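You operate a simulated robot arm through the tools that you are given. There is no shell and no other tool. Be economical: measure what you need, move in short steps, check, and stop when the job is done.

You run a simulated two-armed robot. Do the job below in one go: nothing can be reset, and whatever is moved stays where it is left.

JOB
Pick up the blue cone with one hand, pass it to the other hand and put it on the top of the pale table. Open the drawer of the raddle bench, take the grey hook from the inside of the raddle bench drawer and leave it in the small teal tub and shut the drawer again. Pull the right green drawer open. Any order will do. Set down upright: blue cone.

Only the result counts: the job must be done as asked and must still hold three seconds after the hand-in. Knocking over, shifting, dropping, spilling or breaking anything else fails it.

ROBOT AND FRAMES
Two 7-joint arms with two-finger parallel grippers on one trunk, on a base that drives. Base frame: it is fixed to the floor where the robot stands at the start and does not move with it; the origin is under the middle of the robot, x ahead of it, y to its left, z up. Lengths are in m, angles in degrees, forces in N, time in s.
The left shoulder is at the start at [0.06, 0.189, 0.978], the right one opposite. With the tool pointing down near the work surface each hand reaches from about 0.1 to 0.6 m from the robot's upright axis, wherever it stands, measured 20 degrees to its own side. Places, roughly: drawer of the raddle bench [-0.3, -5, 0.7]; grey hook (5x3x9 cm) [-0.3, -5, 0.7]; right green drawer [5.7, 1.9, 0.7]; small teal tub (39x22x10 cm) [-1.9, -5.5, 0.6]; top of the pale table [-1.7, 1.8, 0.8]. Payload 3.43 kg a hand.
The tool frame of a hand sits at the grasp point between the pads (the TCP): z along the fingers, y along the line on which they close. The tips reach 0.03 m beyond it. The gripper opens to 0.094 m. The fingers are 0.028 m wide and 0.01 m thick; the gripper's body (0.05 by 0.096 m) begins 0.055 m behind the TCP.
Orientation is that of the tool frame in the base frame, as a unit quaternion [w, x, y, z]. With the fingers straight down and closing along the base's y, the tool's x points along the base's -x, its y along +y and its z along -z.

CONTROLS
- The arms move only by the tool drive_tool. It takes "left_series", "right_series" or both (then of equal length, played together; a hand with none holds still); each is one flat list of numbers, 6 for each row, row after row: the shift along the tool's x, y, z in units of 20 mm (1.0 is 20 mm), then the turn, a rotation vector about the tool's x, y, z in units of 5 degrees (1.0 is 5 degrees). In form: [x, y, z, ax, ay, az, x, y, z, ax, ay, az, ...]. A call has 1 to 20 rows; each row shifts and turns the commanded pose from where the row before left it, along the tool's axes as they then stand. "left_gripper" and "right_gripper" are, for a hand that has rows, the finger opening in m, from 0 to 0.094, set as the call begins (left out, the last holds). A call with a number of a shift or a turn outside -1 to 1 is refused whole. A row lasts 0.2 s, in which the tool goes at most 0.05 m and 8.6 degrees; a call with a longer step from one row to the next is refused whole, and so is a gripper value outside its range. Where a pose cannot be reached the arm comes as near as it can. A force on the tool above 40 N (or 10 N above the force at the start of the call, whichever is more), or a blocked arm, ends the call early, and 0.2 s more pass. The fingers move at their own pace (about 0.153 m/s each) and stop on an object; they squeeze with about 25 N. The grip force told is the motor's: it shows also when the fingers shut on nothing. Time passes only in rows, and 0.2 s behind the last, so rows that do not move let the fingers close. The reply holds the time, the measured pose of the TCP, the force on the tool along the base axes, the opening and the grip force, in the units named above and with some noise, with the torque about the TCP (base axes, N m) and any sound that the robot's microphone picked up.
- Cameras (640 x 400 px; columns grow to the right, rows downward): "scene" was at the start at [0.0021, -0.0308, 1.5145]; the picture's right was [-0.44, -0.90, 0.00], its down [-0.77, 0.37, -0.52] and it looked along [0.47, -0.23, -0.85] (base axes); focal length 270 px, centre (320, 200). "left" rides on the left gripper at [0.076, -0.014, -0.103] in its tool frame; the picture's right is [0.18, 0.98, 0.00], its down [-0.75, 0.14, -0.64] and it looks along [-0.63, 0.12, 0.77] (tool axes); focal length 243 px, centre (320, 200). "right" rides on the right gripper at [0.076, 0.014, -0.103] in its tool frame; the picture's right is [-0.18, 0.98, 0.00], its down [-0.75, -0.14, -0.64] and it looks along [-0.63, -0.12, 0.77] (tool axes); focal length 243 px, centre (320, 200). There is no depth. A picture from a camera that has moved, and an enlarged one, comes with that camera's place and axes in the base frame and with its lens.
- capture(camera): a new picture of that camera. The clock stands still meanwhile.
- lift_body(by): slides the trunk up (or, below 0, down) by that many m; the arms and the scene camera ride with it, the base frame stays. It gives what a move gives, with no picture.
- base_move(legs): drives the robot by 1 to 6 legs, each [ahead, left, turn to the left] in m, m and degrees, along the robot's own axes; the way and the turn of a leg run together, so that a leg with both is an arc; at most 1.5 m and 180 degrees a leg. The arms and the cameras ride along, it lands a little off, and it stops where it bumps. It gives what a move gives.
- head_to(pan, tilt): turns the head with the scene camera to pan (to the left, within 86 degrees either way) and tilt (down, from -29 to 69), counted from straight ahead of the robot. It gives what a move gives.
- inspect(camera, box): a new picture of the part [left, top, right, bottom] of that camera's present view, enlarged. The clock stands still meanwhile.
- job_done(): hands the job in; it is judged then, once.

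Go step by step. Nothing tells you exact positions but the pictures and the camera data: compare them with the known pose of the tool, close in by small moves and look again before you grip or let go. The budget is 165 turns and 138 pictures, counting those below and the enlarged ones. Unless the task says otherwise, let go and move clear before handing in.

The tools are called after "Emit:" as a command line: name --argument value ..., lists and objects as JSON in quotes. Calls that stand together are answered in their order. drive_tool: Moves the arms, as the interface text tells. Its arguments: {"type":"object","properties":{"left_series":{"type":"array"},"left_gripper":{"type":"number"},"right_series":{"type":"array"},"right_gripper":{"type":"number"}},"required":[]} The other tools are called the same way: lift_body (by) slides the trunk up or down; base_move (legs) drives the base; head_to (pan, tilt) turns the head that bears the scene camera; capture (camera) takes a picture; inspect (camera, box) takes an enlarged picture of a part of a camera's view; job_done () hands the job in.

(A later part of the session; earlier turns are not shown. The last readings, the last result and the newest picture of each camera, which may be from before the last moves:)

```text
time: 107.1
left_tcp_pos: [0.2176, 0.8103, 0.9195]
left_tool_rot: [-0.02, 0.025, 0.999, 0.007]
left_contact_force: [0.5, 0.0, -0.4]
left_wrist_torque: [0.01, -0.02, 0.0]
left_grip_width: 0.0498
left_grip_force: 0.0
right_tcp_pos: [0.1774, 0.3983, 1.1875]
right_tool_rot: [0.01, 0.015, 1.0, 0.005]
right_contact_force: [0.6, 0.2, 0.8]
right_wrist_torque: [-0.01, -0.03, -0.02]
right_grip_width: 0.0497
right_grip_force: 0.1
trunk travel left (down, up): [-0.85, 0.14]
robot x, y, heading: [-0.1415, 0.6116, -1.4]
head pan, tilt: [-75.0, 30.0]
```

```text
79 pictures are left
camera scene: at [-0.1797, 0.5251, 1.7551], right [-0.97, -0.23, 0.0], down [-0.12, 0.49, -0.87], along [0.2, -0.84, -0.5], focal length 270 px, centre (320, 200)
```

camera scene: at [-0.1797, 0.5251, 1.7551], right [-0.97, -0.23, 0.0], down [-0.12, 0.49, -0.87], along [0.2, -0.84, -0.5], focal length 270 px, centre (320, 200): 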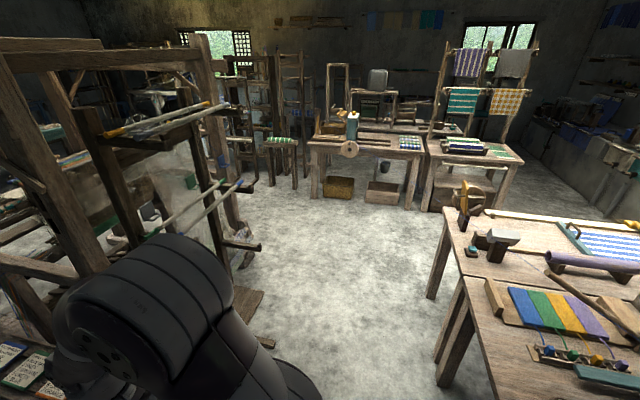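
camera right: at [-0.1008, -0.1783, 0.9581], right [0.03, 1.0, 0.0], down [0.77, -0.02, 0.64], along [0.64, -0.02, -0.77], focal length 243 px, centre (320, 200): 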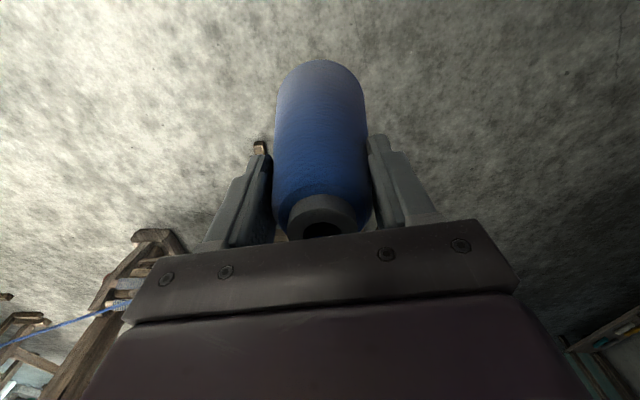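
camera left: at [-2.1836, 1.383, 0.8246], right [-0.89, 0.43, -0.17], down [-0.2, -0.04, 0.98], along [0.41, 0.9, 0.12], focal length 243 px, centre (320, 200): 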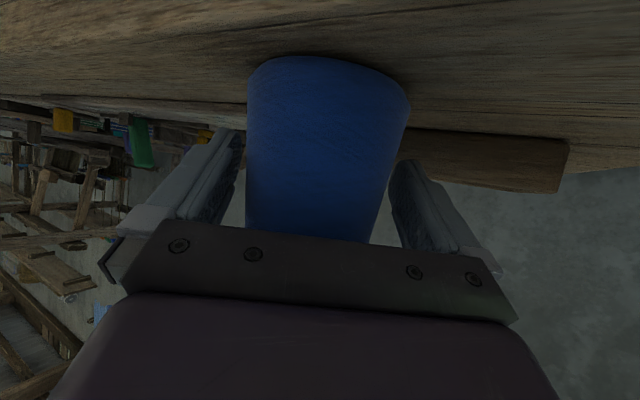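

The corridor straight toward -y is clear between the loom and the right-hand table. I'll face -y and drive in, then look around for the raddle bench.

Emit:
base_move --legs '[[0, 0, -88.6], [1.2, 0, 0], [0.9, 0, 0]]'

Emit:
head_to --pan -35 --tilt 15

Emit:
capture --camera "scene"

Emit:
head_to --pan 25 --tilt 15

Emit:
capture --camera "scene"

```text
time: 121.1
left_tcp_pos: [0.1583, -1.8163, 0.9187]
left_tool_rot: [-0.009, 0.701, 0.713, 0.019]
left_contact_force: [0.2, 0.5, 0.7]
left_wrist_torque: [0.0, 0.0, -0.01]
left_grip_width: 0.0498
left_grip_force: 0.0
right_tcp_pos: [-0.2542, -1.8019, 1.1859]
right_tool_rot: [0.01, 0.693, 0.72, -0.003]
right_contact_force: [0.8, 0.6, 0.3]
right_wrist_torque: [-0.02, -0.01, -0.03]
right_grip_width: 0.0502
right_grip_force: 0.0
trunk travel left (down, up): [-0.85, 0.14]
robot x, y, heading: [-0.0641, -1.4707, -87.5]
head pan, tilt: [-75.0, 30.0]
```

```text
time: 122.2
left_tcp_pos: [0.1595, -1.8151, 0.9197]
left_tool_rot: [-0.01, 0.701, 0.713, 0.019]
left_contact_force: [-1.2, 0.1, -0.2]
left_wrist_torque: [0.02, 0.02, 0.0]
left_grip_width: 0.0498
left_grip_force: 0.1
right_tcp_pos: [-0.2554, -1.8022, 1.1863]
right_tool_rot: [0.009, 0.694, 0.72, -0.003]
right_contact_force: [0.6, 0.4, -1.0]
right_wrist_torque: [0.02, 0.02, 0.0]
right_grip_width: 0.0502
right_grip_force: 0.0
trunk travel left (down, up): [-0.85, 0.14]
robot x, y, heading: [-0.0621, -1.4664, -87.3]
head pan, tilt: [-35.0, 15.0]
```

```text
78 pictures are left
camera scene: at [-0.1149, -1.4895, 1.7792], right [-0.84, 0.54, 0.0], down [0.14, 0.22, -0.97], along [-0.52, -0.81, -0.26], focal length 270 px, centre (320, 200)
```

scene: 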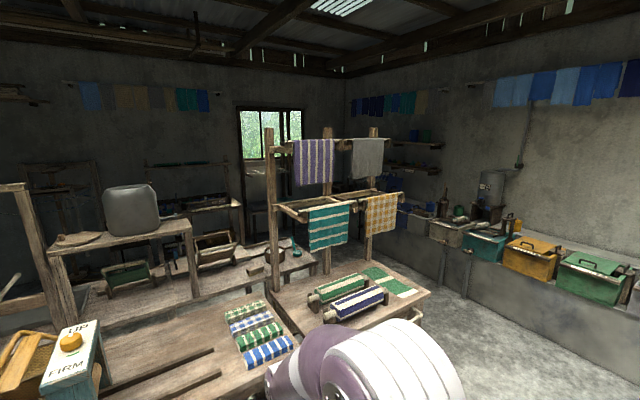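

```text
time: 123.5
left_tcp_pos: [0.1593, -1.8164, 0.9193]
left_tool_rot: [-0.01, 0.701, 0.713, 0.018]
left_contact_force: [-0.2, -0.3, 0.5]
left_wrist_torque: [0.03, 0.0, 0.01]
left_grip_width: 0.0503
left_grip_force: 0.2
right_tcp_pos: [-0.2545, -1.803, 1.1885]
right_tool_rot: [0.009, 0.693, 0.72, -0.002]
right_contact_force: [0.6, 0.4, 0.7]
right_wrist_torque: [0.0, -0.02, 0.02]
right_grip_width: 0.0498
right_grip_force: 0.0
trunk travel left (down, up): [-0.85, 0.14]
robot x, y, heading: [-0.059, -1.4678, -87.6]
head pan, tilt: [25.0, 15.0]
```

```text
77 pictures are left
camera scene: at [-0.0215, -1.4942, 1.7793], right [-0.89, -0.46, 0.0], down [-0.12, 0.23, -0.97], along [0.44, -0.86, -0.26], focal length 270 px, centre (320, 200)
```

scene: 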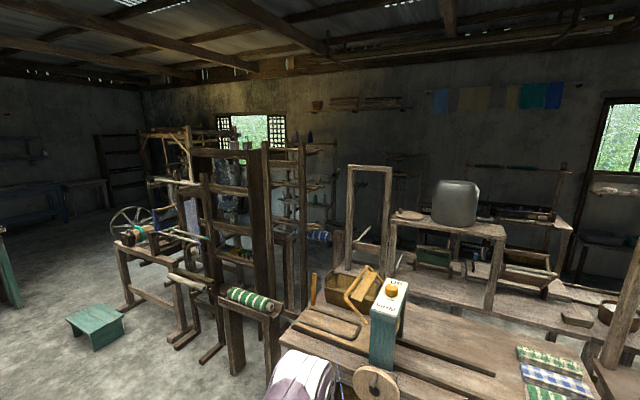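

The far tables lie beyond a passage on the right, along the dye wall at x≈-2.1. I'll turn toward -x, pass between the tables and then head down that passage.

Emit:
base_move --legs '[[0, 0, -92.5], [0, 0.25, 0], [1.2, 0, 0]]'

Emit:
head_to --pan 35 --tilt 25

Emit:
capture --camera "scene"

```text
time: 135.0
left_tcp_pos: [-1.6292, -1.8981, 0.9186]
left_tool_rot: [0.007, 1.0, -0.023, 0.02]
left_contact_force: [0.2, -1.6, 0.1]
left_wrist_torque: [0.0, -0.01, 0.01]
left_grip_width: 0.0501
left_grip_force: 0.0
right_tcp_pos: [-1.5909, -1.4866, 1.1863]
right_tool_rot: [0.004, 1.0, -0.012, -0.009]
right_contact_force: [-0.8, -0.5, 0.4]
right_wrist_torque: [0.01, -0.03, 0.0]
right_grip_width: 0.0499
right_grip_force: 0.1
trunk travel left (down, up): [-0.85, 0.14]
robot x, y, heading: [-1.2687, -1.6963, 178.6]
head pan, tilt: [25.0, 15.0]
```

```text
time: 135.7
left_tcp_pos: [-1.6287, -1.8992, 0.9189]
left_tool_rot: [0.006, 1.0, -0.022, 0.021]
left_contact_force: [-0.1, 0.2, -0.4]
left_wrist_torque: [0.0, 0.01, 0.0]
left_grip_width: 0.0499
left_grip_force: 0.0
right_tcp_pos: [-1.59, -1.4864, 1.1869]
right_tool_rot: [0.004, 1.0, -0.012, -0.009]
right_contact_force: [1.0, 0.3, -0.5]
right_wrist_torque: [0.02, 0.0, -0.02]
right_grip_width: 0.05
right_grip_force: 0.0
trunk travel left (down, up): [-0.85, 0.14]
robot x, y, heading: [-1.2695, -1.6974, 179.2]
head pan, tilt: [35.0, 25.0]
```

```text
76 pictures are left
camera scene: at [-1.2863, -1.7515, 1.7631], right [-0.56, 0.83, 0.0], down [0.35, 0.24, -0.91], along [-0.75, -0.5, -0.42], focal length 270 px, centre (320, 200)
```

scene: 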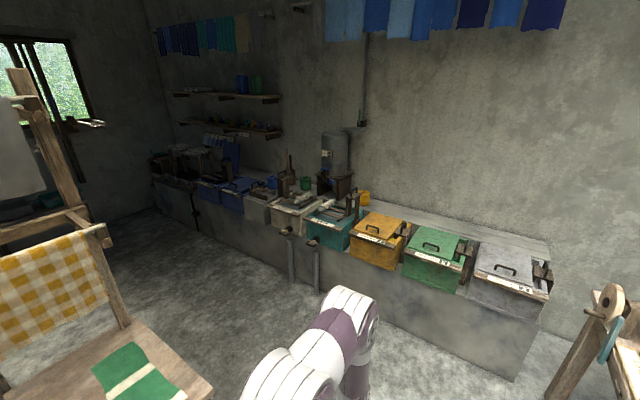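

Emit:
base_move --legs '[[0.88, 0, 0], [0, 0, 90.8], [1.3, 0, 0]]'

Emit:
head_to --pan 35 --tilt 22

Emit:
capture --camera "scene"

```text
time: 150.2
left_tcp_pos: [-1.9533, -3.3274, 0.9198]
left_tool_rot: [-0.01, 0.718, 0.696, 0.018]
left_contact_force: [0.7, -0.4, 0.3]
left_wrist_torque: [-0.05, -0.04, 0.01]
left_grip_width: 0.05
left_grip_force: 0.0
right_tcp_pos: [-2.3677, -3.2972, 1.1877]
right_tool_rot: [0.01, 0.711, 0.703, -0.003]
right_contact_force: [0.0, 0.4, -0.8]
right_wrist_torque: [0.0, 0.0, -0.01]
right_grip_width: 0.0501
right_grip_force: 0.2
trunk travel left (down, up): [-0.85, 0.14]
robot x, y, heading: [-2.1624, -2.9718, -90.1]
head pan, tilt: [35.0, 25.0]
```

```text
time: 150.9
left_tcp_pos: [-1.9535, -3.3288, 0.9191]
left_tool_rot: [-0.01, 0.717, 0.696, 0.019]
left_contact_force: [0.6, 0.1, -0.2]
left_wrist_torque: [0.0, -0.03, 0.0]
left_grip_width: 0.0497
left_grip_force: 0.0
right_tcp_pos: [-2.3668, -3.2961, 1.1871]
right_tool_rot: [0.01, 0.711, 0.703, -0.004]
right_contact_force: [0.1, -1.1, 0.7]
right_wrist_torque: [-0.01, -0.01, 0.01]
right_grip_width: 0.0503
right_grip_force: 0.0
trunk travel left (down, up): [-0.85, 0.14]
robot x, y, heading: [-2.1587, -2.9702, -90.3]
head pan, tilt: [35.0, 22.0]
```

```text
75 pictures are left
camera scene: at [-2.1061, -2.9904, 1.7678], right [-0.82, -0.57, 0.0], down [-0.21, 0.31, -0.93], along [0.53, -0.76, -0.38], focal length 270 px, centre (320, 200)
```

scene: 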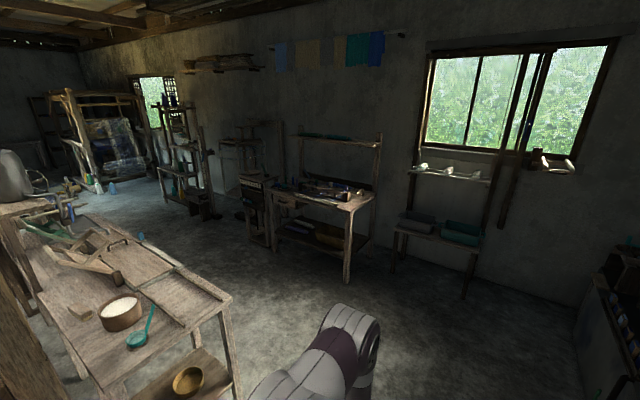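

The teal tub sits on a small stand on the right. A bench with a small drawer stands left of it, so I'll zoom in.

Emit:
inspect --camera "scene" --box '[230, 120, 390, 290]'

Emit:
inspect --camera "scene" --box '[370, 140, 530, 310]'

```text
2.35 times, centred on (310, 205) of scene
camera zoom: at [-2.1061, -2.9904, 1.7678], right [-0.82, -0.57, 0.0], down [-0.21, 0.31, -0.93], along [0.53, -0.76, -0.38], focal length 636 px, centre (344, 188)
```

zoom: 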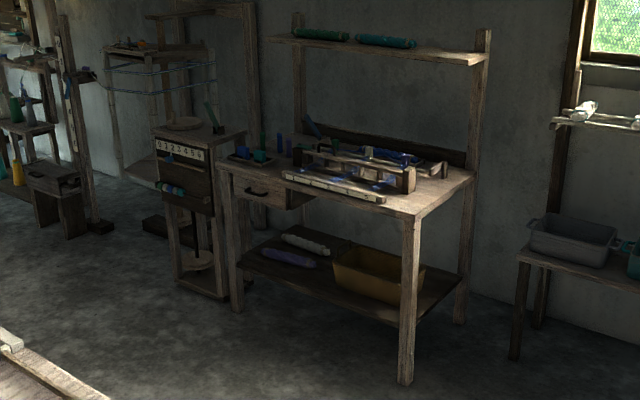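

```text
2.35 times, centred on (450, 225) of scene
camera zoom: at [-2.1061, -2.9904, 1.7678], right [-0.82, -0.57, 0.0], down [-0.21, 0.31, -0.93], along [0.53, -0.76, -0.38], focal length 636 px, centre (14, 141)
```

zoom: 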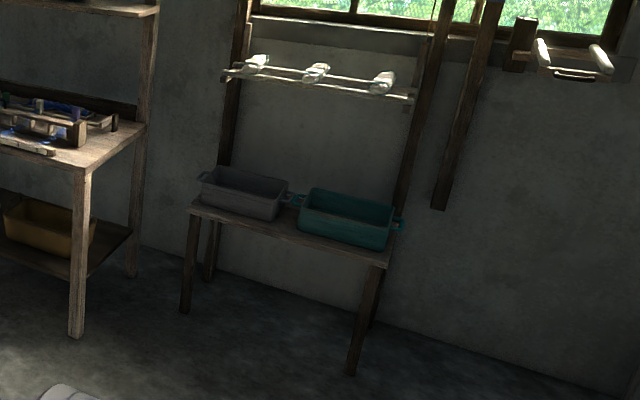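

The raddle bench drawer handle is at about (-0.32, -4.89, 0.7), and the aisle in front of the bench is about 1.2 m wide. I'll drive down it and strafe in front of the drawer.

Emit:
base_move --legs '[[1.28, 0, 0.2], [0, 1.0, 0], [0, 0.9, 0]]'

Emit:
head_to --pan 0 --tilt 48

Emit:
capture --camera "scene"

```text
time: 166.5
left_tcp_pos: [-0.0663, -4.6184, 0.9206]
left_tool_rot: [-0.01, 0.719, 0.695, 0.018]
left_contact_force: [1.1, -0.1, 0.2]
left_wrist_torque: [0.0, 0.01, 0.01]
left_grip_width: 0.05
left_grip_force: 0.0
right_tcp_pos: [-0.4805, -4.5863, 1.1886]
right_tool_rot: [0.01, 0.712, 0.702, -0.004]
right_contact_force: [0.2, -0.6, 0.1]
right_wrist_torque: [0.01, -0.02, 0.0]
right_grip_width: 0.0501
right_grip_force: 0.1
trunk travel left (down, up): [-0.85, 0.14]
robot x, y, heading: [-0.2713, -4.263, -90.2]
head pan, tilt: [35.0, 22.0]
```

```text
time: 167.5
left_tcp_pos: [-0.0662, -4.6176, 0.9189]
left_tool_rot: [-0.009, 0.718, 0.695, 0.019]
left_contact_force: [0.0, -0.1, 0.1]
left_wrist_torque: [0.03, -0.02, -0.04]
left_grip_width: 0.0495
left_grip_force: 0.0
right_tcp_pos: [-0.479, -4.5871, 1.1871]
right_tool_rot: [0.01, 0.711, 0.703, -0.004]
right_contact_force: [-0.7, -0.2, -0.7]
right_wrist_torque: [0.02, -0.01, 0.03]
right_grip_width: 0.0496
right_grip_force: 0.0
trunk travel left (down, up): [-0.85, 0.14]
robot x, y, heading: [-0.2675, -4.2626, -90.2]
head pan, tilt: [0.0, 48.0]
```

```text
72 pictures are left
camera scene: at [-0.2711, -4.2825, 1.7283], right [-1.0, 0.01, 0.0], down [0.0, 0.74, -0.67], along [0.0, -0.67, -0.74], focal length 270 px, centre (320, 200)
```

scene: 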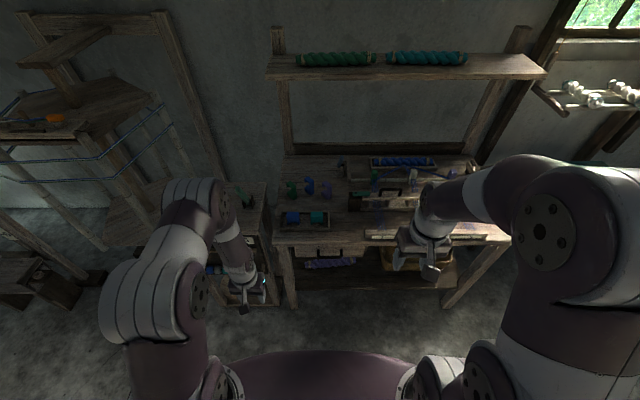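

Emit:
inspect --camera "scene" --box '[250, 190, 400, 290]'

```text
4.00 times, centred on (325, 240) of scene
camera zoom: at [-0.2711, -4.2825, 1.7283], right [-1.0, 0.01, 0.0], down [0.0, 0.74, -0.67], along [0.0, -0.67, -0.74], focal length 1082 px, centre (300, 40)
```

zoom: 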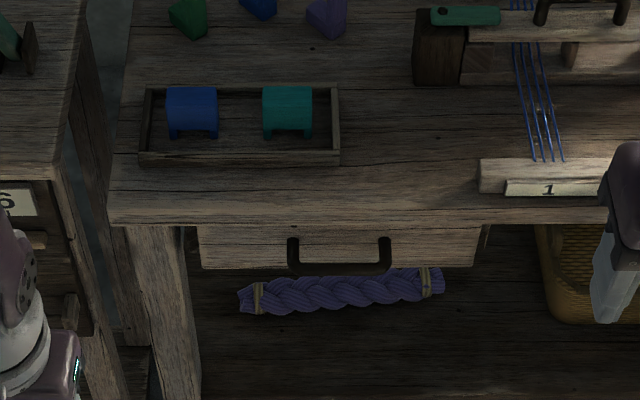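

The drawer front is under a small overhang, with a bow handle about 11 cm wide at x≈-0.315. I'll pull the left hand back, lower the trunk and view the drawer from lower down.

Emit:
drive_tool --left_series '[0.8, 0, -1, 0, 0, 0, 0.8, 0, -1, 0, 0, 0, 0.8, 0, -1, 0, 0, 0, 0.8, 0, -1, 0, 0, 0, 0.8, 0, -1, 0, 0, 0]'

Emit:
lift_body --by -0.4

Emit:
head_to --pan 0 --tilt 40

Emit:
inspect --camera "scene" --box '[230, 130, 430, 270]'

```text
time: 168.7
left_tcp_pos: [-0.0654, -4.54, 1.0219]
left_tool_rot: [-0.011, 0.718, 0.696, 0.018]
left_contact_force: [-0.2, 0.3, 0.5]
left_wrist_torque: [0.03, -0.05, 0.01]
left_grip_width: 0.0498
left_grip_force: 0.0
right_tcp_pos: [-0.479, -4.585, 1.188]
right_tool_rot: [0.011, 0.712, 0.703, -0.003]
right_contact_force: [-0.1, 0.4, 0.6]
right_wrist_torque: [0.0, -0.02, -0.03]
right_grip_width: 0.05
right_grip_force: 0.2
trunk travel left (down, up): [-0.85, 0.14]
robot x, y, heading: [-0.2723, -4.2608, -90.0]
head pan, tilt: [0.0, 48.0]
```

```text
time: 172.5
left_tcp_pos: [-0.0658, -4.541, 0.6227]
left_tool_rot: [-0.01, 0.718, 0.696, 0.019]
left_contact_force: [-0.7, 0.2, -1.1]
left_wrist_torque: [0.01, 0.0, -0.01]
left_grip_width: 0.05
left_grip_force: 0.2
right_tcp_pos: [-0.4788, -4.586, 0.7877]
right_tool_rot: [0.01, 0.711, 0.703, -0.004]
right_contact_force: [-0.2, 0.2, 0.8]
right_wrist_torque: [-0.03, 0.02, 0.0]
right_grip_width: 0.0501
right_grip_force: 0.1
trunk travel left (down, up): [-0.45, 0.54]
robot x, y, heading: [-0.2708, -4.2601, -90.4]
head pan, tilt: [0.0, 48.0]
```

```text
time: 173.2
left_tcp_pos: [-0.0653, -4.5419, 0.622]
left_tool_rot: [-0.009, 0.718, 0.695, 0.018]
left_contact_force: [-0.1, 0.7, 0.2]
left_wrist_torque: [0.03, 0.0, 0.0]
left_grip_width: 0.0502
left_grip_force: 0.0
right_tcp_pos: [-0.4796, -4.5873, 0.7875]
right_tool_rot: [0.01, 0.712, 0.702, -0.004]
right_contact_force: [0.5, 0.5, 0.6]
right_wrist_torque: [0.0, 0.0, -0.01]
right_grip_width: 0.05
right_grip_force: 0.1
trunk travel left (down, up): [-0.45, 0.54]
robot x, y, heading: [-0.2725, -4.2646, -90.3]
head pan, tilt: [0.0, 40.0]
```

```text
2.86 times, centred on (330, 200) of scene
camera zoom: at [-0.271, -4.2887, 1.3397], right [-1.0, 0.01, 0.0], down [0.0, 0.64, -0.77], along [0.0, -0.77, -0.64], focal length 773 px, centre (291, 200)
```

zoom: 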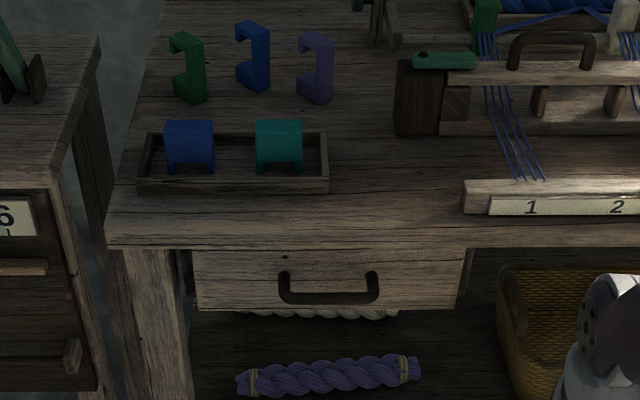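

The handle bar is at (-0.314, -4.880, 0.708) with about 6 cm free above it. I'll strafe so it sits to my right-front, then turn the right hand to point forward with vertical closing.

Emit:
base_move --legs '[[0, 0.13, 0]]'

Emit:
drive_tool --right_series '[-0.94, 0.22, 0, 0, 0, 1, -0.94, 0.22, 0, 0, 0, 1, -0.94, 0.22, 0, 0, 0, 1, -0.94, 0.22, 0, 0, 0, 1, 0, 0, 0, 0, 0, 1, 0, 0, 0, 0, 0, 1, 0, 0, 0, 0, 0, 1, 0, 0, 0, 0, 0, 1, 0, 0, 0, 0, 0, 1, 0, 0, 0, 0, 0, 1, 0, 0, 0, 0, 0, 1, 0, 0, 0, 0, 0, 1, 0, 0, 0, 0, 0, 1, 0, 0, 0, 0, 0, 1, 0, 0, 0, 0, 0, 1, 0, 0, 0, 0, 0, 1, 0, 0, 0, 0, 0, 1, 0, 0, 0, 0, 0, 1]' --right_gripper 0.06

```text
time: 174.5
left_tcp_pos: [0.0656, -4.5426, 0.6221]
left_tool_rot: [-0.01, 0.718, 0.696, 0.018]
left_contact_force: [-0.1, 0.0, 0.4]
left_wrist_torque: [0.0, 0.03, -0.02]
left_grip_width: 0.0501
left_grip_force: 0.1
right_tcp_pos: [-0.3481, -4.5863, 0.7876]
right_tool_rot: [0.009, 0.711, 0.703, -0.005]
right_contact_force: [0.1, -1.2, -0.6]
right_wrist_torque: [0.01, 0.04, -0.01]
right_grip_width: 0.0499
right_grip_force: 0.1
trunk travel left (down, up): [-0.45, 0.54]
robot x, y, heading: [-0.1421, -4.2672, -90.1]
head pan, tilt: [0.0, 40.0]
```

```text
time: 178.3
left_tcp_pos: [0.0647, -4.5421, 0.6217]
left_tool_rot: [-0.009, 0.718, 0.696, 0.019]
left_contact_force: [0.1, -0.2, -0.8]
left_wrist_torque: [0.02, 0.0, 0.0]
left_grip_width: 0.05
left_grip_force: 0.0
right_tcp_pos: [-0.3432, -4.6631, 0.7878]
right_tool_rot: [0.01, 1.0, -0.007, 0.004]
right_contact_force: [0.1, 1.0, 0.6]
right_wrist_torque: [0.01, -0.02, 0.0]
right_grip_width: 0.06
right_grip_force: 0.1
trunk travel left (down, up): [-0.45, 0.54]
robot x, y, heading: [-0.1425, -4.2623, -90.3]
head pan, tilt: [0.0, 40.0]
```

Emit:
drive_tool --right_series '[0, 0.9, 0, 0, 0, 0, 0, 0.9, 0, 0, 0, 0, 0, 0.9, 0, 0, 0, 0, 0, 0.9, 0, 0, 0, 0, 0, 0.9, 0, 0, 0, 0, 0, 0, 0, -1, 0, 0, 0, 0, 0, -1, 0, 0, 0, 0, 0, -1, 0, 0, 0, 0, 0, -1, 0, 0, 0, 0, 0, -1, 0, 0, 0, 0, 0, -1, 0, 0, 0, 0, 0, -1, 0, 0, 0, 0, 0, -1, 0, 0, 0, 0, 0, -1, 0, 0, 0, 0, 0, -1, 0, 0, 0, 0, 0, -1, 0, 0, 0, 0, 0, -1, 0, 0, 0, 0, 0, -1, 0, 0, 0, 0, 0, -1, 0, 0, 0, 0, 0, -1, 0, 0]'

Emit:
drive_tool --right_series '[0, 0, 0, -1, 0, 0, 0, 0, 0, -1, 0, 0, 0, 0, 0, -1, 0, 0, 0, 0, 0, 0, 0, 0]'

Emit:
capture --camera "right"

Emit:
capture --camera "scene"

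```text
time: 182.5
left_tcp_pos: [0.0641, -4.5428, 0.6221]
left_tool_rot: [-0.01, 0.718, 0.696, 0.019]
left_contact_force: [-0.9, -0.1, 0.2]
left_wrist_torque: [0.01, -0.03, -0.01]
left_grip_width: 0.05
left_grip_force: 0.0
right_tcp_pos: [-0.344, -4.7549, 0.7902]
right_tool_rot: [0.617, 0.787, -0.007, 0.0]
right_contact_force: [-0.3, -0.2, 0.0]
right_wrist_torque: [-0.04, -0.01, 0.0]
right_grip_width: 0.06
right_grip_force: 0.1
right hand out of reach, approached as far as the arm can: row 14
trunk travel left (down, up): [-0.45, 0.54]
robot x, y, heading: [-0.1433, -4.2632, -90.4]
head pan, tilt: [0.0, 40.0]
```

```text
time: 183.5
left_tcp_pos: [0.0641, -4.5417, 0.6231]
left_tool_rot: [-0.01, 0.718, 0.696, 0.018]
left_contact_force: [-0.1, 0.4, -0.5]
left_wrist_torque: [-0.01, 0.02, -0.02]
left_grip_width: 0.0499
left_grip_force: 0.1
right_tcp_pos: [-0.3435, -4.7539, 0.7896]
right_tool_rot: [0.714, 0.7, -0.007, -0.001]
right_contact_force: [-0.4, -0.9, -0.6]
right_wrist_torque: [-0.02, 0.03, 0.04]
right_grip_width: 0.0598
right_grip_force: 0.0
trunk travel left (down, up): [-0.45, 0.54]
robot x, y, heading: [-0.1422, -4.2635, -90.4]
head pan, tilt: [0.0, 40.0]
```

```text
69 pictures are left
camera right: at [-0.2667, -4.6516, 0.8048], right [-0.19, 0.02, 0.98], down [-0.75, 0.65, -0.16], along [-0.64, -0.76, -0.11], focal length 243 px, centre (320, 200)
```

right: 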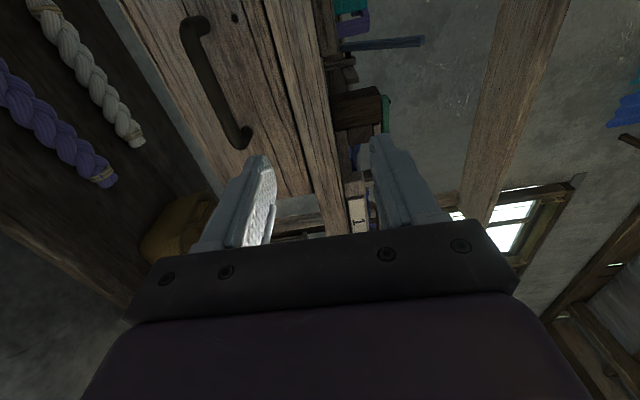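

```text
68 pictures are left
camera scene: at [-0.1411, -4.2893, 1.3397], right [-1.0, 0.0, 0.0], down [0.0, 0.64, -0.77], along [0.0, -0.77, -0.64], focal length 270 px, centre (320, 200)
```

scene: 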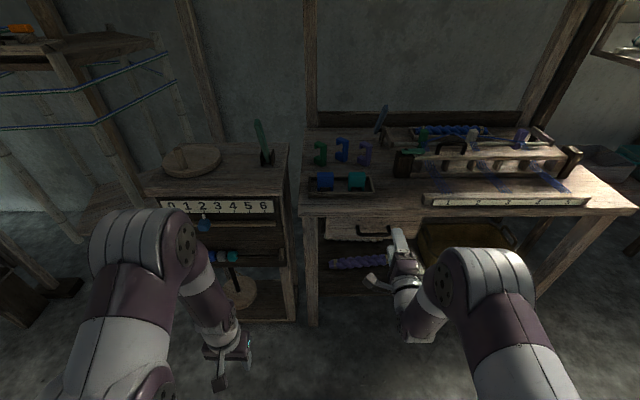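

The hand points forward with vertical closing, and the right camera confirms the bar at (-0.312, -4.88, 0.71). I'll line up and approach.

Emit:
drive_tool --right_series '[0.4, -1, 0, 0, 0, 0, 0.4, -1, 0, 0, 0, 0, 0.4, -1, 0, 0, 0, 0, 0.35, -1, 0, 0, 0, 0, 0, 0, 1, 0, 0, 0, 0, 0, 1, 0, 0, 0, 0, 0, 1, 0, 0, 0, 0, 0, 0, 0, 0, 0]'

Emit:
capture --camera "right"

Emit:
inspect --camera "scene" --box '[290, 180, 450, 290]'

```text
time: 185.3
left_tcp_pos: [0.0647, -4.542, 0.6219]
left_tool_rot: [-0.01, 0.718, 0.696, 0.018]
left_contact_force: [0.6, -0.2, 0.1]
left_wrist_torque: [0.0, 0.03, 0.04]
left_grip_width: 0.0499
left_grip_force: 0.1
right_tcp_pos: [-0.3113, -4.8158, 0.7136]
right_tool_rot: [0.714, 0.7, -0.007, -0.001]
right_contact_force: [0.0, -0.2, -0.3]
right_wrist_torque: [0.02, -0.01, 0.03]
right_grip_width: 0.0598
right_grip_force: 0.1
trunk travel left (down, up): [-0.45, 0.54]
robot x, y, heading: [-0.1413, -4.2644, -90.5]
head pan, tilt: [0.0, 40.0]
```

```text
67 pictures are left
camera right: at [-0.2349, -4.713, 0.7277], right [-0.19, 0.02, 0.98], down [-0.75, 0.65, -0.16], along [-0.64, -0.76, -0.11], focal length 243 px, centre (320, 200)
```

right: 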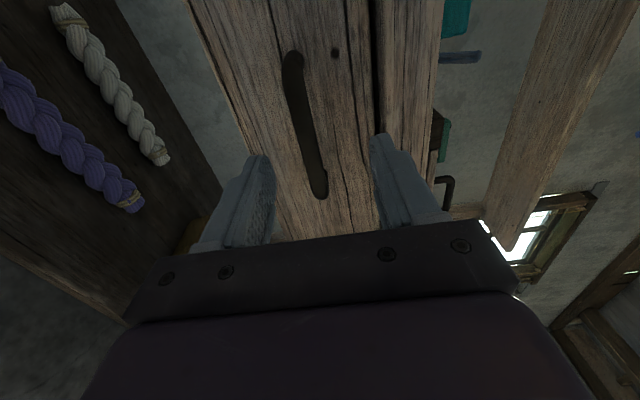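

```text
3.64 times, centred on (370, 235) of scene
camera zoom: at [-0.1411, -4.2894, 1.3397], right [-1.0, 0.0, 0.0], down [0.0, 0.64, -0.77], along [0.0, -0.77, -0.64], focal length 984 px, centre (138, 73)
```

zoom: 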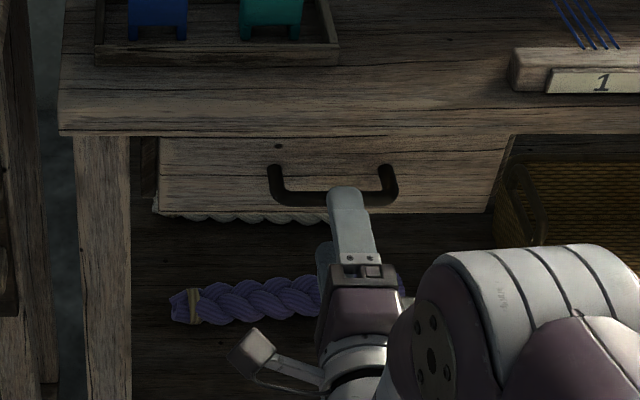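

Emit:
drive_tool --right_series '[0.2, -0.1, 0.8, 0, 0, 0, 0.2, -0.1, 0.8, 0, 0, 0, 0, 0, 0.8, 0, 0, 0, 0, 0, 0, 0, 0, 0]'

Emit:
drive_tool --right_series '[0, 0, 0, 0, 0, 0, 0, 0, 0, 0, 0, 0, 0, 0, 0, 0, 0, 0]' --right_gripper 0.0

Emit:
inspect --camera "scene" --box '[290, 180, 450, 290]'

```text
time: 186.3
left_tcp_pos: [0.0641, -4.5423, 0.622]
left_tool_rot: [-0.01, 0.717, 0.696, 0.019]
left_contact_force: [0.1, 0.6, 0.0]
left_wrist_torque: [0.01, -0.02, 0.01]
left_grip_width: 0.0499
left_grip_force: 0.0
right_tcp_pos: [-0.3045, -4.8646, 0.7086]
right_tool_rot: [0.714, 0.7, -0.007, -0.001]
right_contact_force: [-0.4, -0.3, 0.1]
right_wrist_torque: [-0.01, 0.01, 0.01]
right_grip_width: 0.0599
right_grip_force: 0.1
trunk travel left (down, up): [-0.45, 0.54]
robot x, y, heading: [-0.1452, -4.2633, -90.3]
head pan, tilt: [0.0, 40.0]
```

```text
time: 187.1
left_tcp_pos: [0.0649, -4.5415, 0.6223]
left_tool_rot: [-0.01, 0.717, 0.697, 0.019]
left_contact_force: [-0.8, 0.1, 0.1]
left_wrist_torque: [0.01, 0.04, 0.04]
left_grip_width: 0.0501
left_grip_force: 0.1
right_tcp_pos: [-0.3034, -4.8653, 0.7053]
right_tool_rot: [0.712, 0.702, -0.007, 0.0]
right_contact_force: [2.2, 0.8, -18.7]
right_wrist_torque: [0.22, 0.88, 0.03]
right_grip_width: 0.0137
right_grip_force: 44.8
trunk travel left (down, up): [-0.45, 0.54]
robot x, y, heading: [-0.1449, -4.2637, -90.1]
head pan, tilt: [0.0, 40.0]
```

```text
3.64 times, centred on (370, 235) of scene
camera zoom: at [-0.1414, -4.2919, 1.3394], right [-1.0, 0.0, 0.0], down [0.0, 0.64, -0.76], along [0.0, -0.76, -0.64], focal length 984 px, centre (138, 73)
```

zoom: 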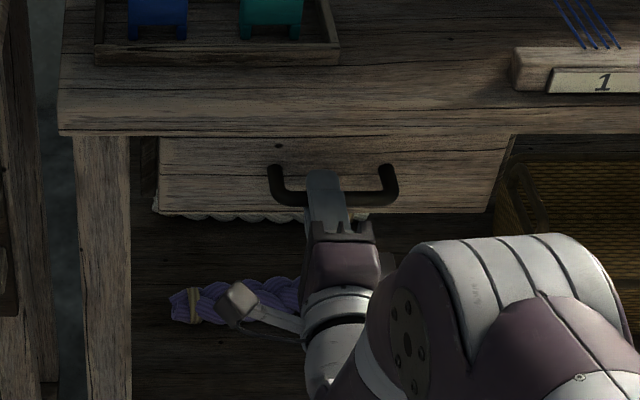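

The bar is gripped. I'll ease down 2 mm and pull 4 cm as a test.

Emit:
drive_tool --right_series '[0, -0.1, 0, 0, 0, 0, 0, 0, -0.4, 0, 0, 0, 0, 0, -0.5, 0, 0, 0, 0, 0, -0.5, 0, 0, 0, 0, 0, -0.6, 0, 0, 0]'

Emit:
inspect --camera "scene" --box '[290, 180, 450, 290]'

```text
time: 188.3
left_tcp_pos: [0.0643, -4.5432, 0.6203]
left_tool_rot: [-0.01, 0.718, 0.696, 0.019]
left_contact_force: [-1.1, 0.3, 0.4]
left_wrist_torque: [0.03, 0.01, -0.01]
left_grip_width: 0.0502
left_grip_force: 0.1
right_tcp_pos: [-0.3049, -4.8239, 0.705]
right_tool_rot: [0.713, 0.701, -0.008, -0.002]
right_contact_force: [-4.9, 0.4, -13.8]
right_wrist_torque: [0.22, 1.01, 0.76]
right_grip_width: 0.0138
right_grip_force: 45.1
trunk travel left (down, up): [-0.45, 0.54]
robot x, y, heading: [-0.1425, -4.259, -90.3]
head pan, tilt: [0.0, 40.0]
```

```text
3.64 times, centred on (370, 235) of scene
camera zoom: at [-0.1421, -4.2911, 1.3397], right [-1.0, 0.01, 0.0], down [0.0, 0.64, -0.77], along [0.0, -0.77, -0.64], focal length 984 px, centre (138, 73)
```

zoom: 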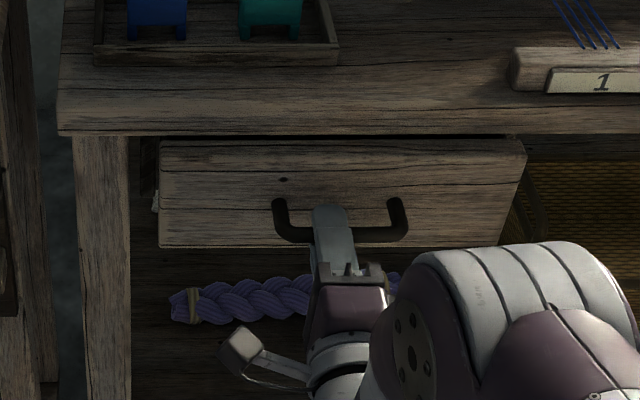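

The drawer slides. I'll pull it the rest of the way by driving the base back.

Emit:
base_move --legs '[[-0.15, 0, 0]]'

Emit:
capture --camera "scene"

```text
time: 189.6
left_tcp_pos: [0.0642, -4.3935, 0.6232]
left_tool_rot: [-0.009, 0.717, 0.696, 0.02]
left_contact_force: [-0.1, 1.0, -0.6]
left_wrist_torque: [0.0, 0.0, -0.01]
left_grip_width: 0.05
left_grip_force: 0.0
right_tcp_pos: [-0.3052, -4.674, 0.7047]
right_tool_rot: [0.714, 0.701, -0.007, 0.0]
right_contact_force: [-15.6, 1.1, -11.2]
right_wrist_torque: [0.16, 1.07, -0.63]
right_grip_width: 0.0136
right_grip_force: 45.0
trunk travel left (down, up): [-0.45, 0.54]
robot x, y, heading: [-0.1432, -4.1126, -90.4]
head pan, tilt: [0.0, 40.0]
```

```text
63 pictures are left
camera scene: at [-0.1426, -4.1407, 1.3397], right [-1.0, 0.01, 0.0], down [0.0, 0.64, -0.77], along [0.0, -0.77, -0.64], focal length 270 px, centre (320, 200)
```

scene: 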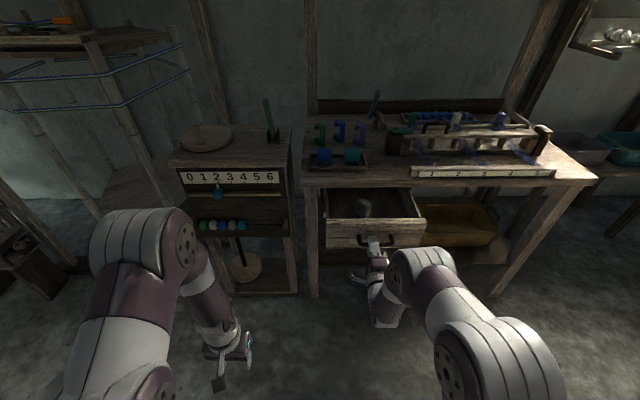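

Emit:
inspect --camera "scene" --box '[310, 160, 450, 260]'

```text
4.00 times, centred on (380, 210) of scene
camera zoom: at [-0.1426, -4.1407, 1.3397], right [-1.0, 0.01, 0.0], down [0.0, 0.64, -0.77], along [0.0, -0.77, -0.64], focal length 1082 px, centre (80, 160)
```

zoom: 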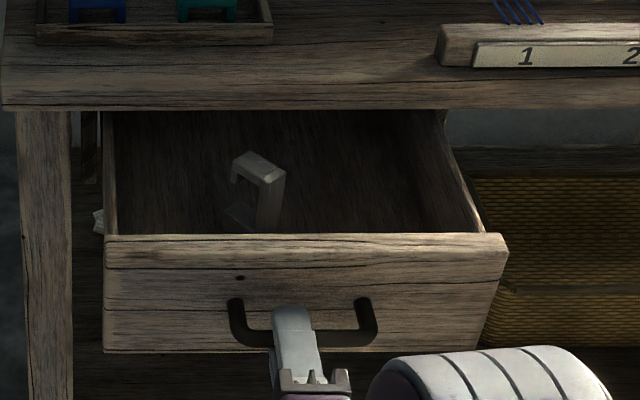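

The drawer is open about 19 cm and the grey hook stands inside at about (-0.29, -4.83), top z≈0.76. I'll release the handle, back off and turn the hand to point down again.

Emit:
drive_tool --right_series '[0, 0, 0, 0, 0, 0, 0, 0, 0, 0, 0, 0, 0, 0, 0, 0, 0, 0]' --right_gripper 0.06

Emit:
drive_tool --right_series '[0, 0, -0.8, 0, 0, 0, 0, 0, -0.8, 0, 0, 0, 0, 0, -0.8, 0, 0, 0, 0, 0.5, -0.6, 0, 0, 0, 0, 1, 0, 0, 0, 0, 0, 1, 0, 0, 0, 0, 0, 1, 0, 0, 0, 0, 0, 1, 0, 0, 0, 0, 0, 1, 0, 0, 0, 0, 0, 1, 0, 0, 0, 0, 0, 1, 0, 0, 0, 0, 0, 1, 0, 0, 0, 0, 0, 1, 0, 0, 0, 0, 0, 1, 0, 0, 0, 0, 0, 1, 0, 0, 0, 0]'

Emit:
capture --camera "scene"

```text
time: 190.4
left_tcp_pos: [0.0655, -4.3932, 0.6219]
left_tool_rot: [-0.01, 0.717, 0.696, 0.018]
left_contact_force: [0.0, 0.4, 0.1]
left_wrist_torque: [-0.01, 0.01, -0.03]
left_grip_width: 0.0499
left_grip_force: 0.2
right_tcp_pos: [-0.304, -4.673, 0.7056]
right_tool_rot: [0.713, 0.701, -0.006, -0.002]
right_contact_force: [0.2, 0.0, 0.0]
right_wrist_torque: [0.05, -0.01, 0.03]
right_grip_width: 0.06
right_grip_force: 0.1
trunk travel left (down, up): [-0.45, 0.54]
robot x, y, heading: [-0.1421, -4.1127, -90.1]
head pan, tilt: [0.0, 40.0]
```

```text
time: 193.6
left_tcp_pos: [0.0655, -4.3936, 0.6221]
left_tool_rot: [-0.009, 0.717, 0.696, 0.019]
left_contact_force: [-0.2, 0.1, -0.3]
left_wrist_torque: [-0.01, -0.01, -0.01]
left_grip_width: 0.0499
left_grip_force: 0.1
right_tcp_pos: [-0.3045, -4.6081, 0.9337]
right_tool_rot: [0.713, 0.701, -0.007, -0.001]
right_contact_force: [-0.7, -0.3, 0.9]
right_wrist_torque: [0.01, -0.05, -0.01]
right_grip_width: 0.0599
right_grip_force: 0.0
trunk travel left (down, up): [-0.45, 0.54]
robot x, y, heading: [-0.1422, -4.1147, -90.3]
head pan, tilt: [0.0, 40.0]
```

```text
61 pictures are left
camera scene: at [-0.1405, -4.1399, 1.3397], right [-1.0, 0.01, 0.0], down [0.0, 0.64, -0.77], along [0.0, -0.77, -0.64], focal length 270 px, centre (320, 200)
```

scene: 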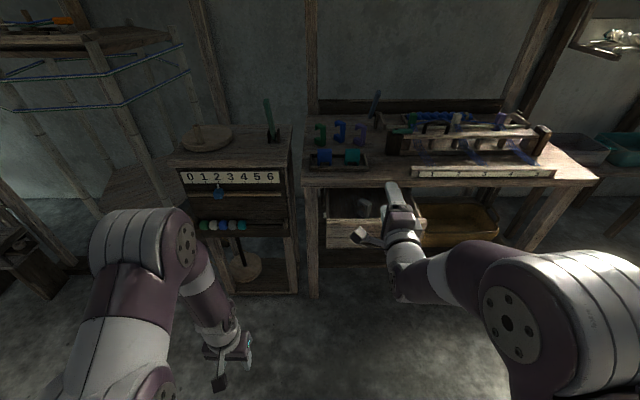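

Emit:
lift_body --by 0.2

Emit:
drive_tool --right_series '[0, -1, 0, 0, 0, 0, 0, -1, 0, 0, 0, 0, 0, -1, 0, 0, 0, 0, 0, -1, 0, 0, 0, 0, 0, -1, 0, 0, 0, 0, 0, -1, 0, 0, 0, 0, 0, -1, 0, 0, 0, 0, 0, -1, 0, 0, 0, 0, 0, 0, 0, 1, 0, 0, 0, 0, 0, 1, 0, 0, 0, 0, 0, 1, 0, 0, 0, 0, 0, 1, 0, 0, 0, 0, 0, 1, 0, 0, 0, 0, 0, 1, 0, 0, 0, 0, 0, 1, 0, 0, 0, 0, 0, 1, 0, 0, 0, 0, 0, 1, 0, 0, 0, 0, 0, 1, 0, 0, 0, 0, 0, 1, 0, 0, 0, 0, 0, 1, 0, 0]' --right_gripper 0.094

Emit:
drive_tool --right_series '[0, 0, 0, 1, 0, 0, 0, 0, 0, 1, 0, 0, 0, 0, 0, 1, 0, 0, 0, 0, 0, 1, 0, 0, 0, 0, 0, 1, 0, 0, 0, 0, 0, 1, 0, 0, 0, 0, 0, 0, 0, -1, 0, 0, 0, 0, 0, -1, 0, 0, 0, 0, 0, -1, 0, 0, 0, 0, 0, -1, 0, 0, 0, 0, 0, -1, 0, 0, 0, 0, 0, -1, 0, 0, 0, 0, 0, -1, 0, 0, 0, 0, 0, -1, 0, 0, 0, 0, 0, -1, 0, 0, 0, 0, 0, -1, 0, 0, 0, 0, 0, -1, 0, 0, 0, 0, 0, -1, 0, 0, 0, 0, 0, -1, 0, 0, 0, 0, 0, -1]'

Emit:
drive_tool --right_series '[0, 0, 0, 0, 0, -1, 0, 0, 0, 0, 0, -1, 0, 0, 0, 0, 0, -1, 0, 0, 0, 0, 0, -1, 0, 0, 0, 0, 0, 0]'

Emit:
capture --camera "right"

Emit:
capture --camera "scene"

```text
time: 195.8
left_tcp_pos: [0.0654, -4.3932, 0.8229]
left_tool_rot: [-0.01, 0.718, 0.696, 0.018]
left_contact_force: [0.7, -0.1, 0.8]
left_wrist_torque: [0.02, 0.0, -0.02]
left_grip_width: 0.0501
left_grip_force: 0.1
right_tcp_pos: [-0.3053, -4.6086, 1.1342]
right_tool_rot: [0.714, 0.701, -0.007, -0.001]
right_contact_force: [0.8, 0.3, -0.2]
right_wrist_torque: [0.03, 0.0, -0.03]
right_grip_width: 0.0597
right_grip_force: 0.0
trunk travel left (down, up): [-0.65, 0.34]
robot x, y, heading: [-0.1414, -4.115, -90.3]
head pan, tilt: [0.0, 40.0]
```

```text
time: 200.0
left_tcp_pos: [0.0654, -4.3937, 0.8221]
left_tool_rot: [-0.01, 0.718, 0.696, 0.019]
left_contact_force: [0.0, 0.3, -0.2]
left_wrist_torque: [-0.03, -0.01, -0.01]
left_grip_width: 0.05
left_grip_force: 0.0
right_tcp_pos: [-0.3057, -4.611, 0.9736]
right_tool_rot: [0.283, 0.959, -0.008, 0.0]
right_contact_force: [0.3, 0.5, 1.1]
right_wrist_torque: [0.0, -0.02, 0.01]
right_grip_width: 0.0941
right_grip_force: 0.1
trunk travel left (down, up): [-0.65, 0.34]
robot x, y, heading: [-0.1398, -4.1137, -90.3]
head pan, tilt: [0.0, 40.0]
```

```text
time: 204.2
left_tcp_pos: [0.0655, -4.3943, 0.8223]
left_tool_rot: [-0.009, 0.717, 0.696, 0.019]
left_contact_force: [-0.2, 0.1, 0.4]
left_wrist_torque: [0.02, -0.02, 0.02]
left_grip_width: 0.0499
left_grip_force: 0.0
right_tcp_pos: [-0.2907, -4.6062, 0.9746]
right_tool_rot: [0.056, 0.812, 0.581, 0.001]
right_contact_force: [0.1, 0.3, 0.6]
right_wrist_torque: [0.0, -0.02, -0.01]
right_grip_width: 0.094
right_grip_force: 0.0
right hand out of reach, approached as far as the arm can: row 1, 2
trunk travel left (down, up): [-0.65, 0.34]
robot x, y, heading: [-0.1426, -4.1135, -90.3]
head pan, tilt: [0.0, 40.0]
```

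```text
time: 205.4
left_tcp_pos: [0.0652, -4.3916, 0.8229]
left_tool_rot: [-0.009, 0.717, 0.697, 0.018]
left_contact_force: [-0.7, 0.4, -0.2]
left_wrist_torque: [0.02, -0.01, -0.02]
left_grip_width: 0.0499
left_grip_force: 0.0
right_tcp_pos: [-0.2897, -4.608, 0.9742]
right_tool_rot: [0.056, 0.699, 0.713, -0.009]
right_contact_force: [-1.3, -0.7, -0.5]
right_wrist_torque: [0.03, -0.03, -0.01]
right_grip_width: 0.0941
right_grip_force: 0.1
trunk travel left (down, up): [-0.65, 0.34]
robot x, y, heading: [-0.1412, -4.1144, -90.2]
head pan, tilt: [0.0, 40.0]
```

```text
60 pictures are left
camera right: at [-0.2845, -4.5219, 1.0716], right [0.98, -0.16, 0.08], down [-0.17, -0.7, 0.7], along [-0.06, -0.7, -0.71], focal length 243 px, centre (320, 200)
```

right: 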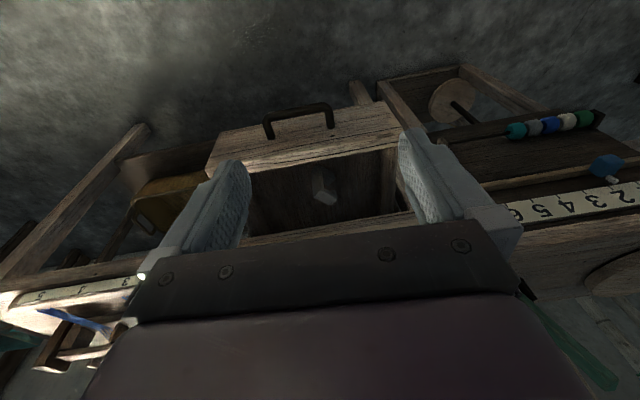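

```text
59 pictures are left
camera scene: at [-0.1405, -4.1402, 1.5397], right [-1.0, 0.01, 0.0], down [0.0, 0.64, -0.77], along [0.0, -0.77, -0.64], focal length 270 px, centre (320, 200)
```

scene: 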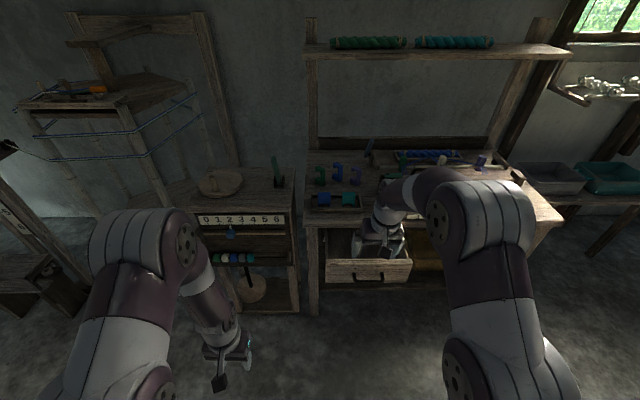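

The hand points down with a small tilt error. I'll correct that, move in over the drawer and look again.

Emit:
drive_tool --right_series '[0, 0, 0.5, 0.38, 0.53, 0.02, 0, 0, 0.5, 0.38, 0.53, 0.02, -0.9, 0, 0.5, 0, 0, 0, -0.9, 0, 0.5, 0, 0, 0, -0.9, 0, 0.5, 0, 0, 0, -0.9, 0, 0.5, 0, 0, 0, -0.9, 0, 0.5, 0, 0, 0, -0.9, 0, 0.5, 0, 0, 0, -0.9, 0, 0, 0, 0, 0, 0, 0, 0, 0, 0, 0]'

Emit:
capture --camera "right"

Emit:
inspect --camera "scene" --box '[300, 190, 440, 290]'

```text
time: 207.6
left_tcp_pos: [0.0635, -4.3927, 0.8225]
left_tool_rot: [-0.01, 0.717, 0.696, 0.018]
left_contact_force: [0.1, 0.3, 0.1]
left_wrist_torque: [0.02, -0.02, -0.01]
left_grip_width: 0.0501
left_grip_force: 0.0
right_tcp_pos: [-0.2883, -4.7059, 0.88]
right_tool_rot: [0.0, 0.702, 0.713, 0.0]
right_contact_force: [0.5, -0.2, -0.2]
right_wrist_torque: [0.02, 0.02, 0.0]
right_grip_width: 0.0939
right_grip_force: 0.0
right hand out of reach, approached as far as the arm can: row 7, 8, 9
trunk travel left (down, up): [-0.65, 0.34]
robot x, y, heading: [-0.1447, -4.1119, -90.2]
head pan, tilt: [0.0, 40.0]
```

```text
58 pictures are left
camera right: at [-0.2769, -4.6286, 0.9841], right [0.99, -0.17, 0.0], down [-0.13, -0.76, 0.64], along [-0.11, -0.63, -0.77], focal length 243 px, centre (320, 200)
```

right: 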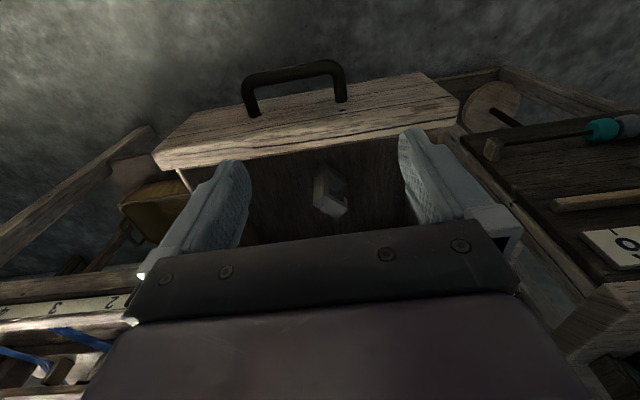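

```text
4.00 times, centred on (370, 240) of scene
camera zoom: at [-0.1405, -4.14, 1.5397], right [-1.0, 0.01, 0.0], down [0.0, 0.64, -0.77], along [0.0, -0.77, -0.64], focal length 1082 px, centre (120, 40)
```

zoom: 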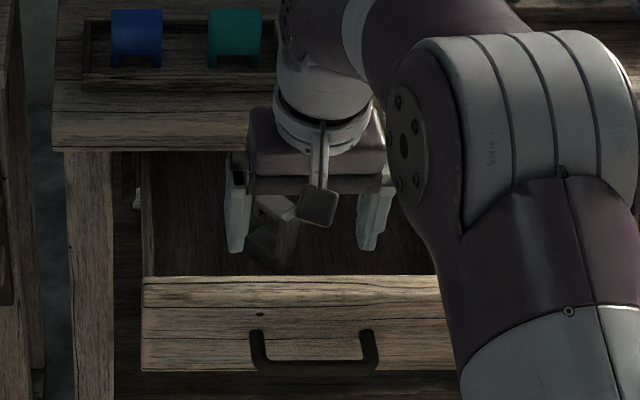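

The arm is near its forward limit, so I'll drive the base forward 0.11 m to put the hand over the hook.

Emit:
base_move --legs '[[0.11, 0, 0]]'

Emit:
capture --camera "right"

Emit:
inspect --camera "scene" --box '[300, 200, 440, 300]'

```text
time: 208.8
left_tcp_pos: [0.0639, -4.5059, 0.8222]
left_tool_rot: [-0.01, 0.718, 0.696, 0.019]
left_contact_force: [-0.1, -0.4, -0.1]
left_wrist_torque: [0.03, -0.03, 0.0]
left_grip_width: 0.05
left_grip_force: 0.1
right_tcp_pos: [-0.2917, -4.8172, 0.8808]
right_tool_rot: [0.0, 0.703, 0.711, -0.001]
right_contact_force: [-0.4, 0.2, -1.4]
right_wrist_torque: [0.04, 0.02, 0.02]
right_grip_width: 0.0944
right_grip_force: 0.2
trunk travel left (down, up): [-0.65, 0.34]
robot x, y, heading: [-0.1371, -4.2273, -90.5]
head pan, tilt: [0.0, 40.0]
```

```text
56 pictures are left
camera right: at [-0.2788, -4.7412, 0.984], right [0.99, -0.17, 0.0], down [-0.13, -0.76, 0.64], along [-0.11, -0.63, -0.77], focal length 243 px, centre (320, 200)
```

right: 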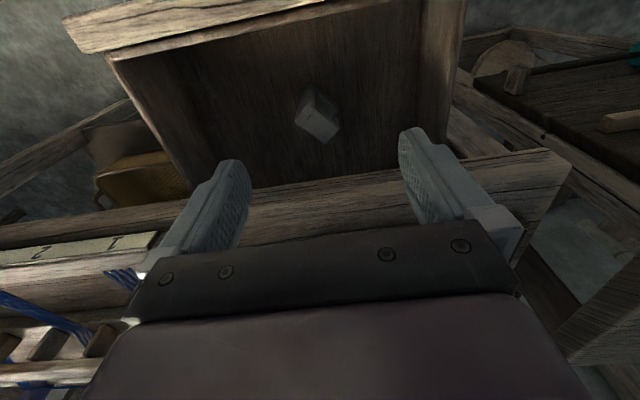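

```text
4.00 times, centred on (370, 250) of scene
camera zoom: at [-0.1413, -4.2533, 1.5397], right [-1.0, 0.01, 0.0], down [0.0, 0.64, -0.77], along [-0.01, -0.77, -0.64], focal length 1082 px, centre (120, 0)
```

zoom: 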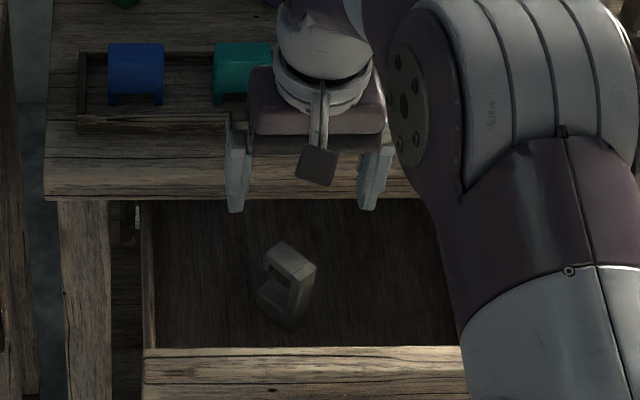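

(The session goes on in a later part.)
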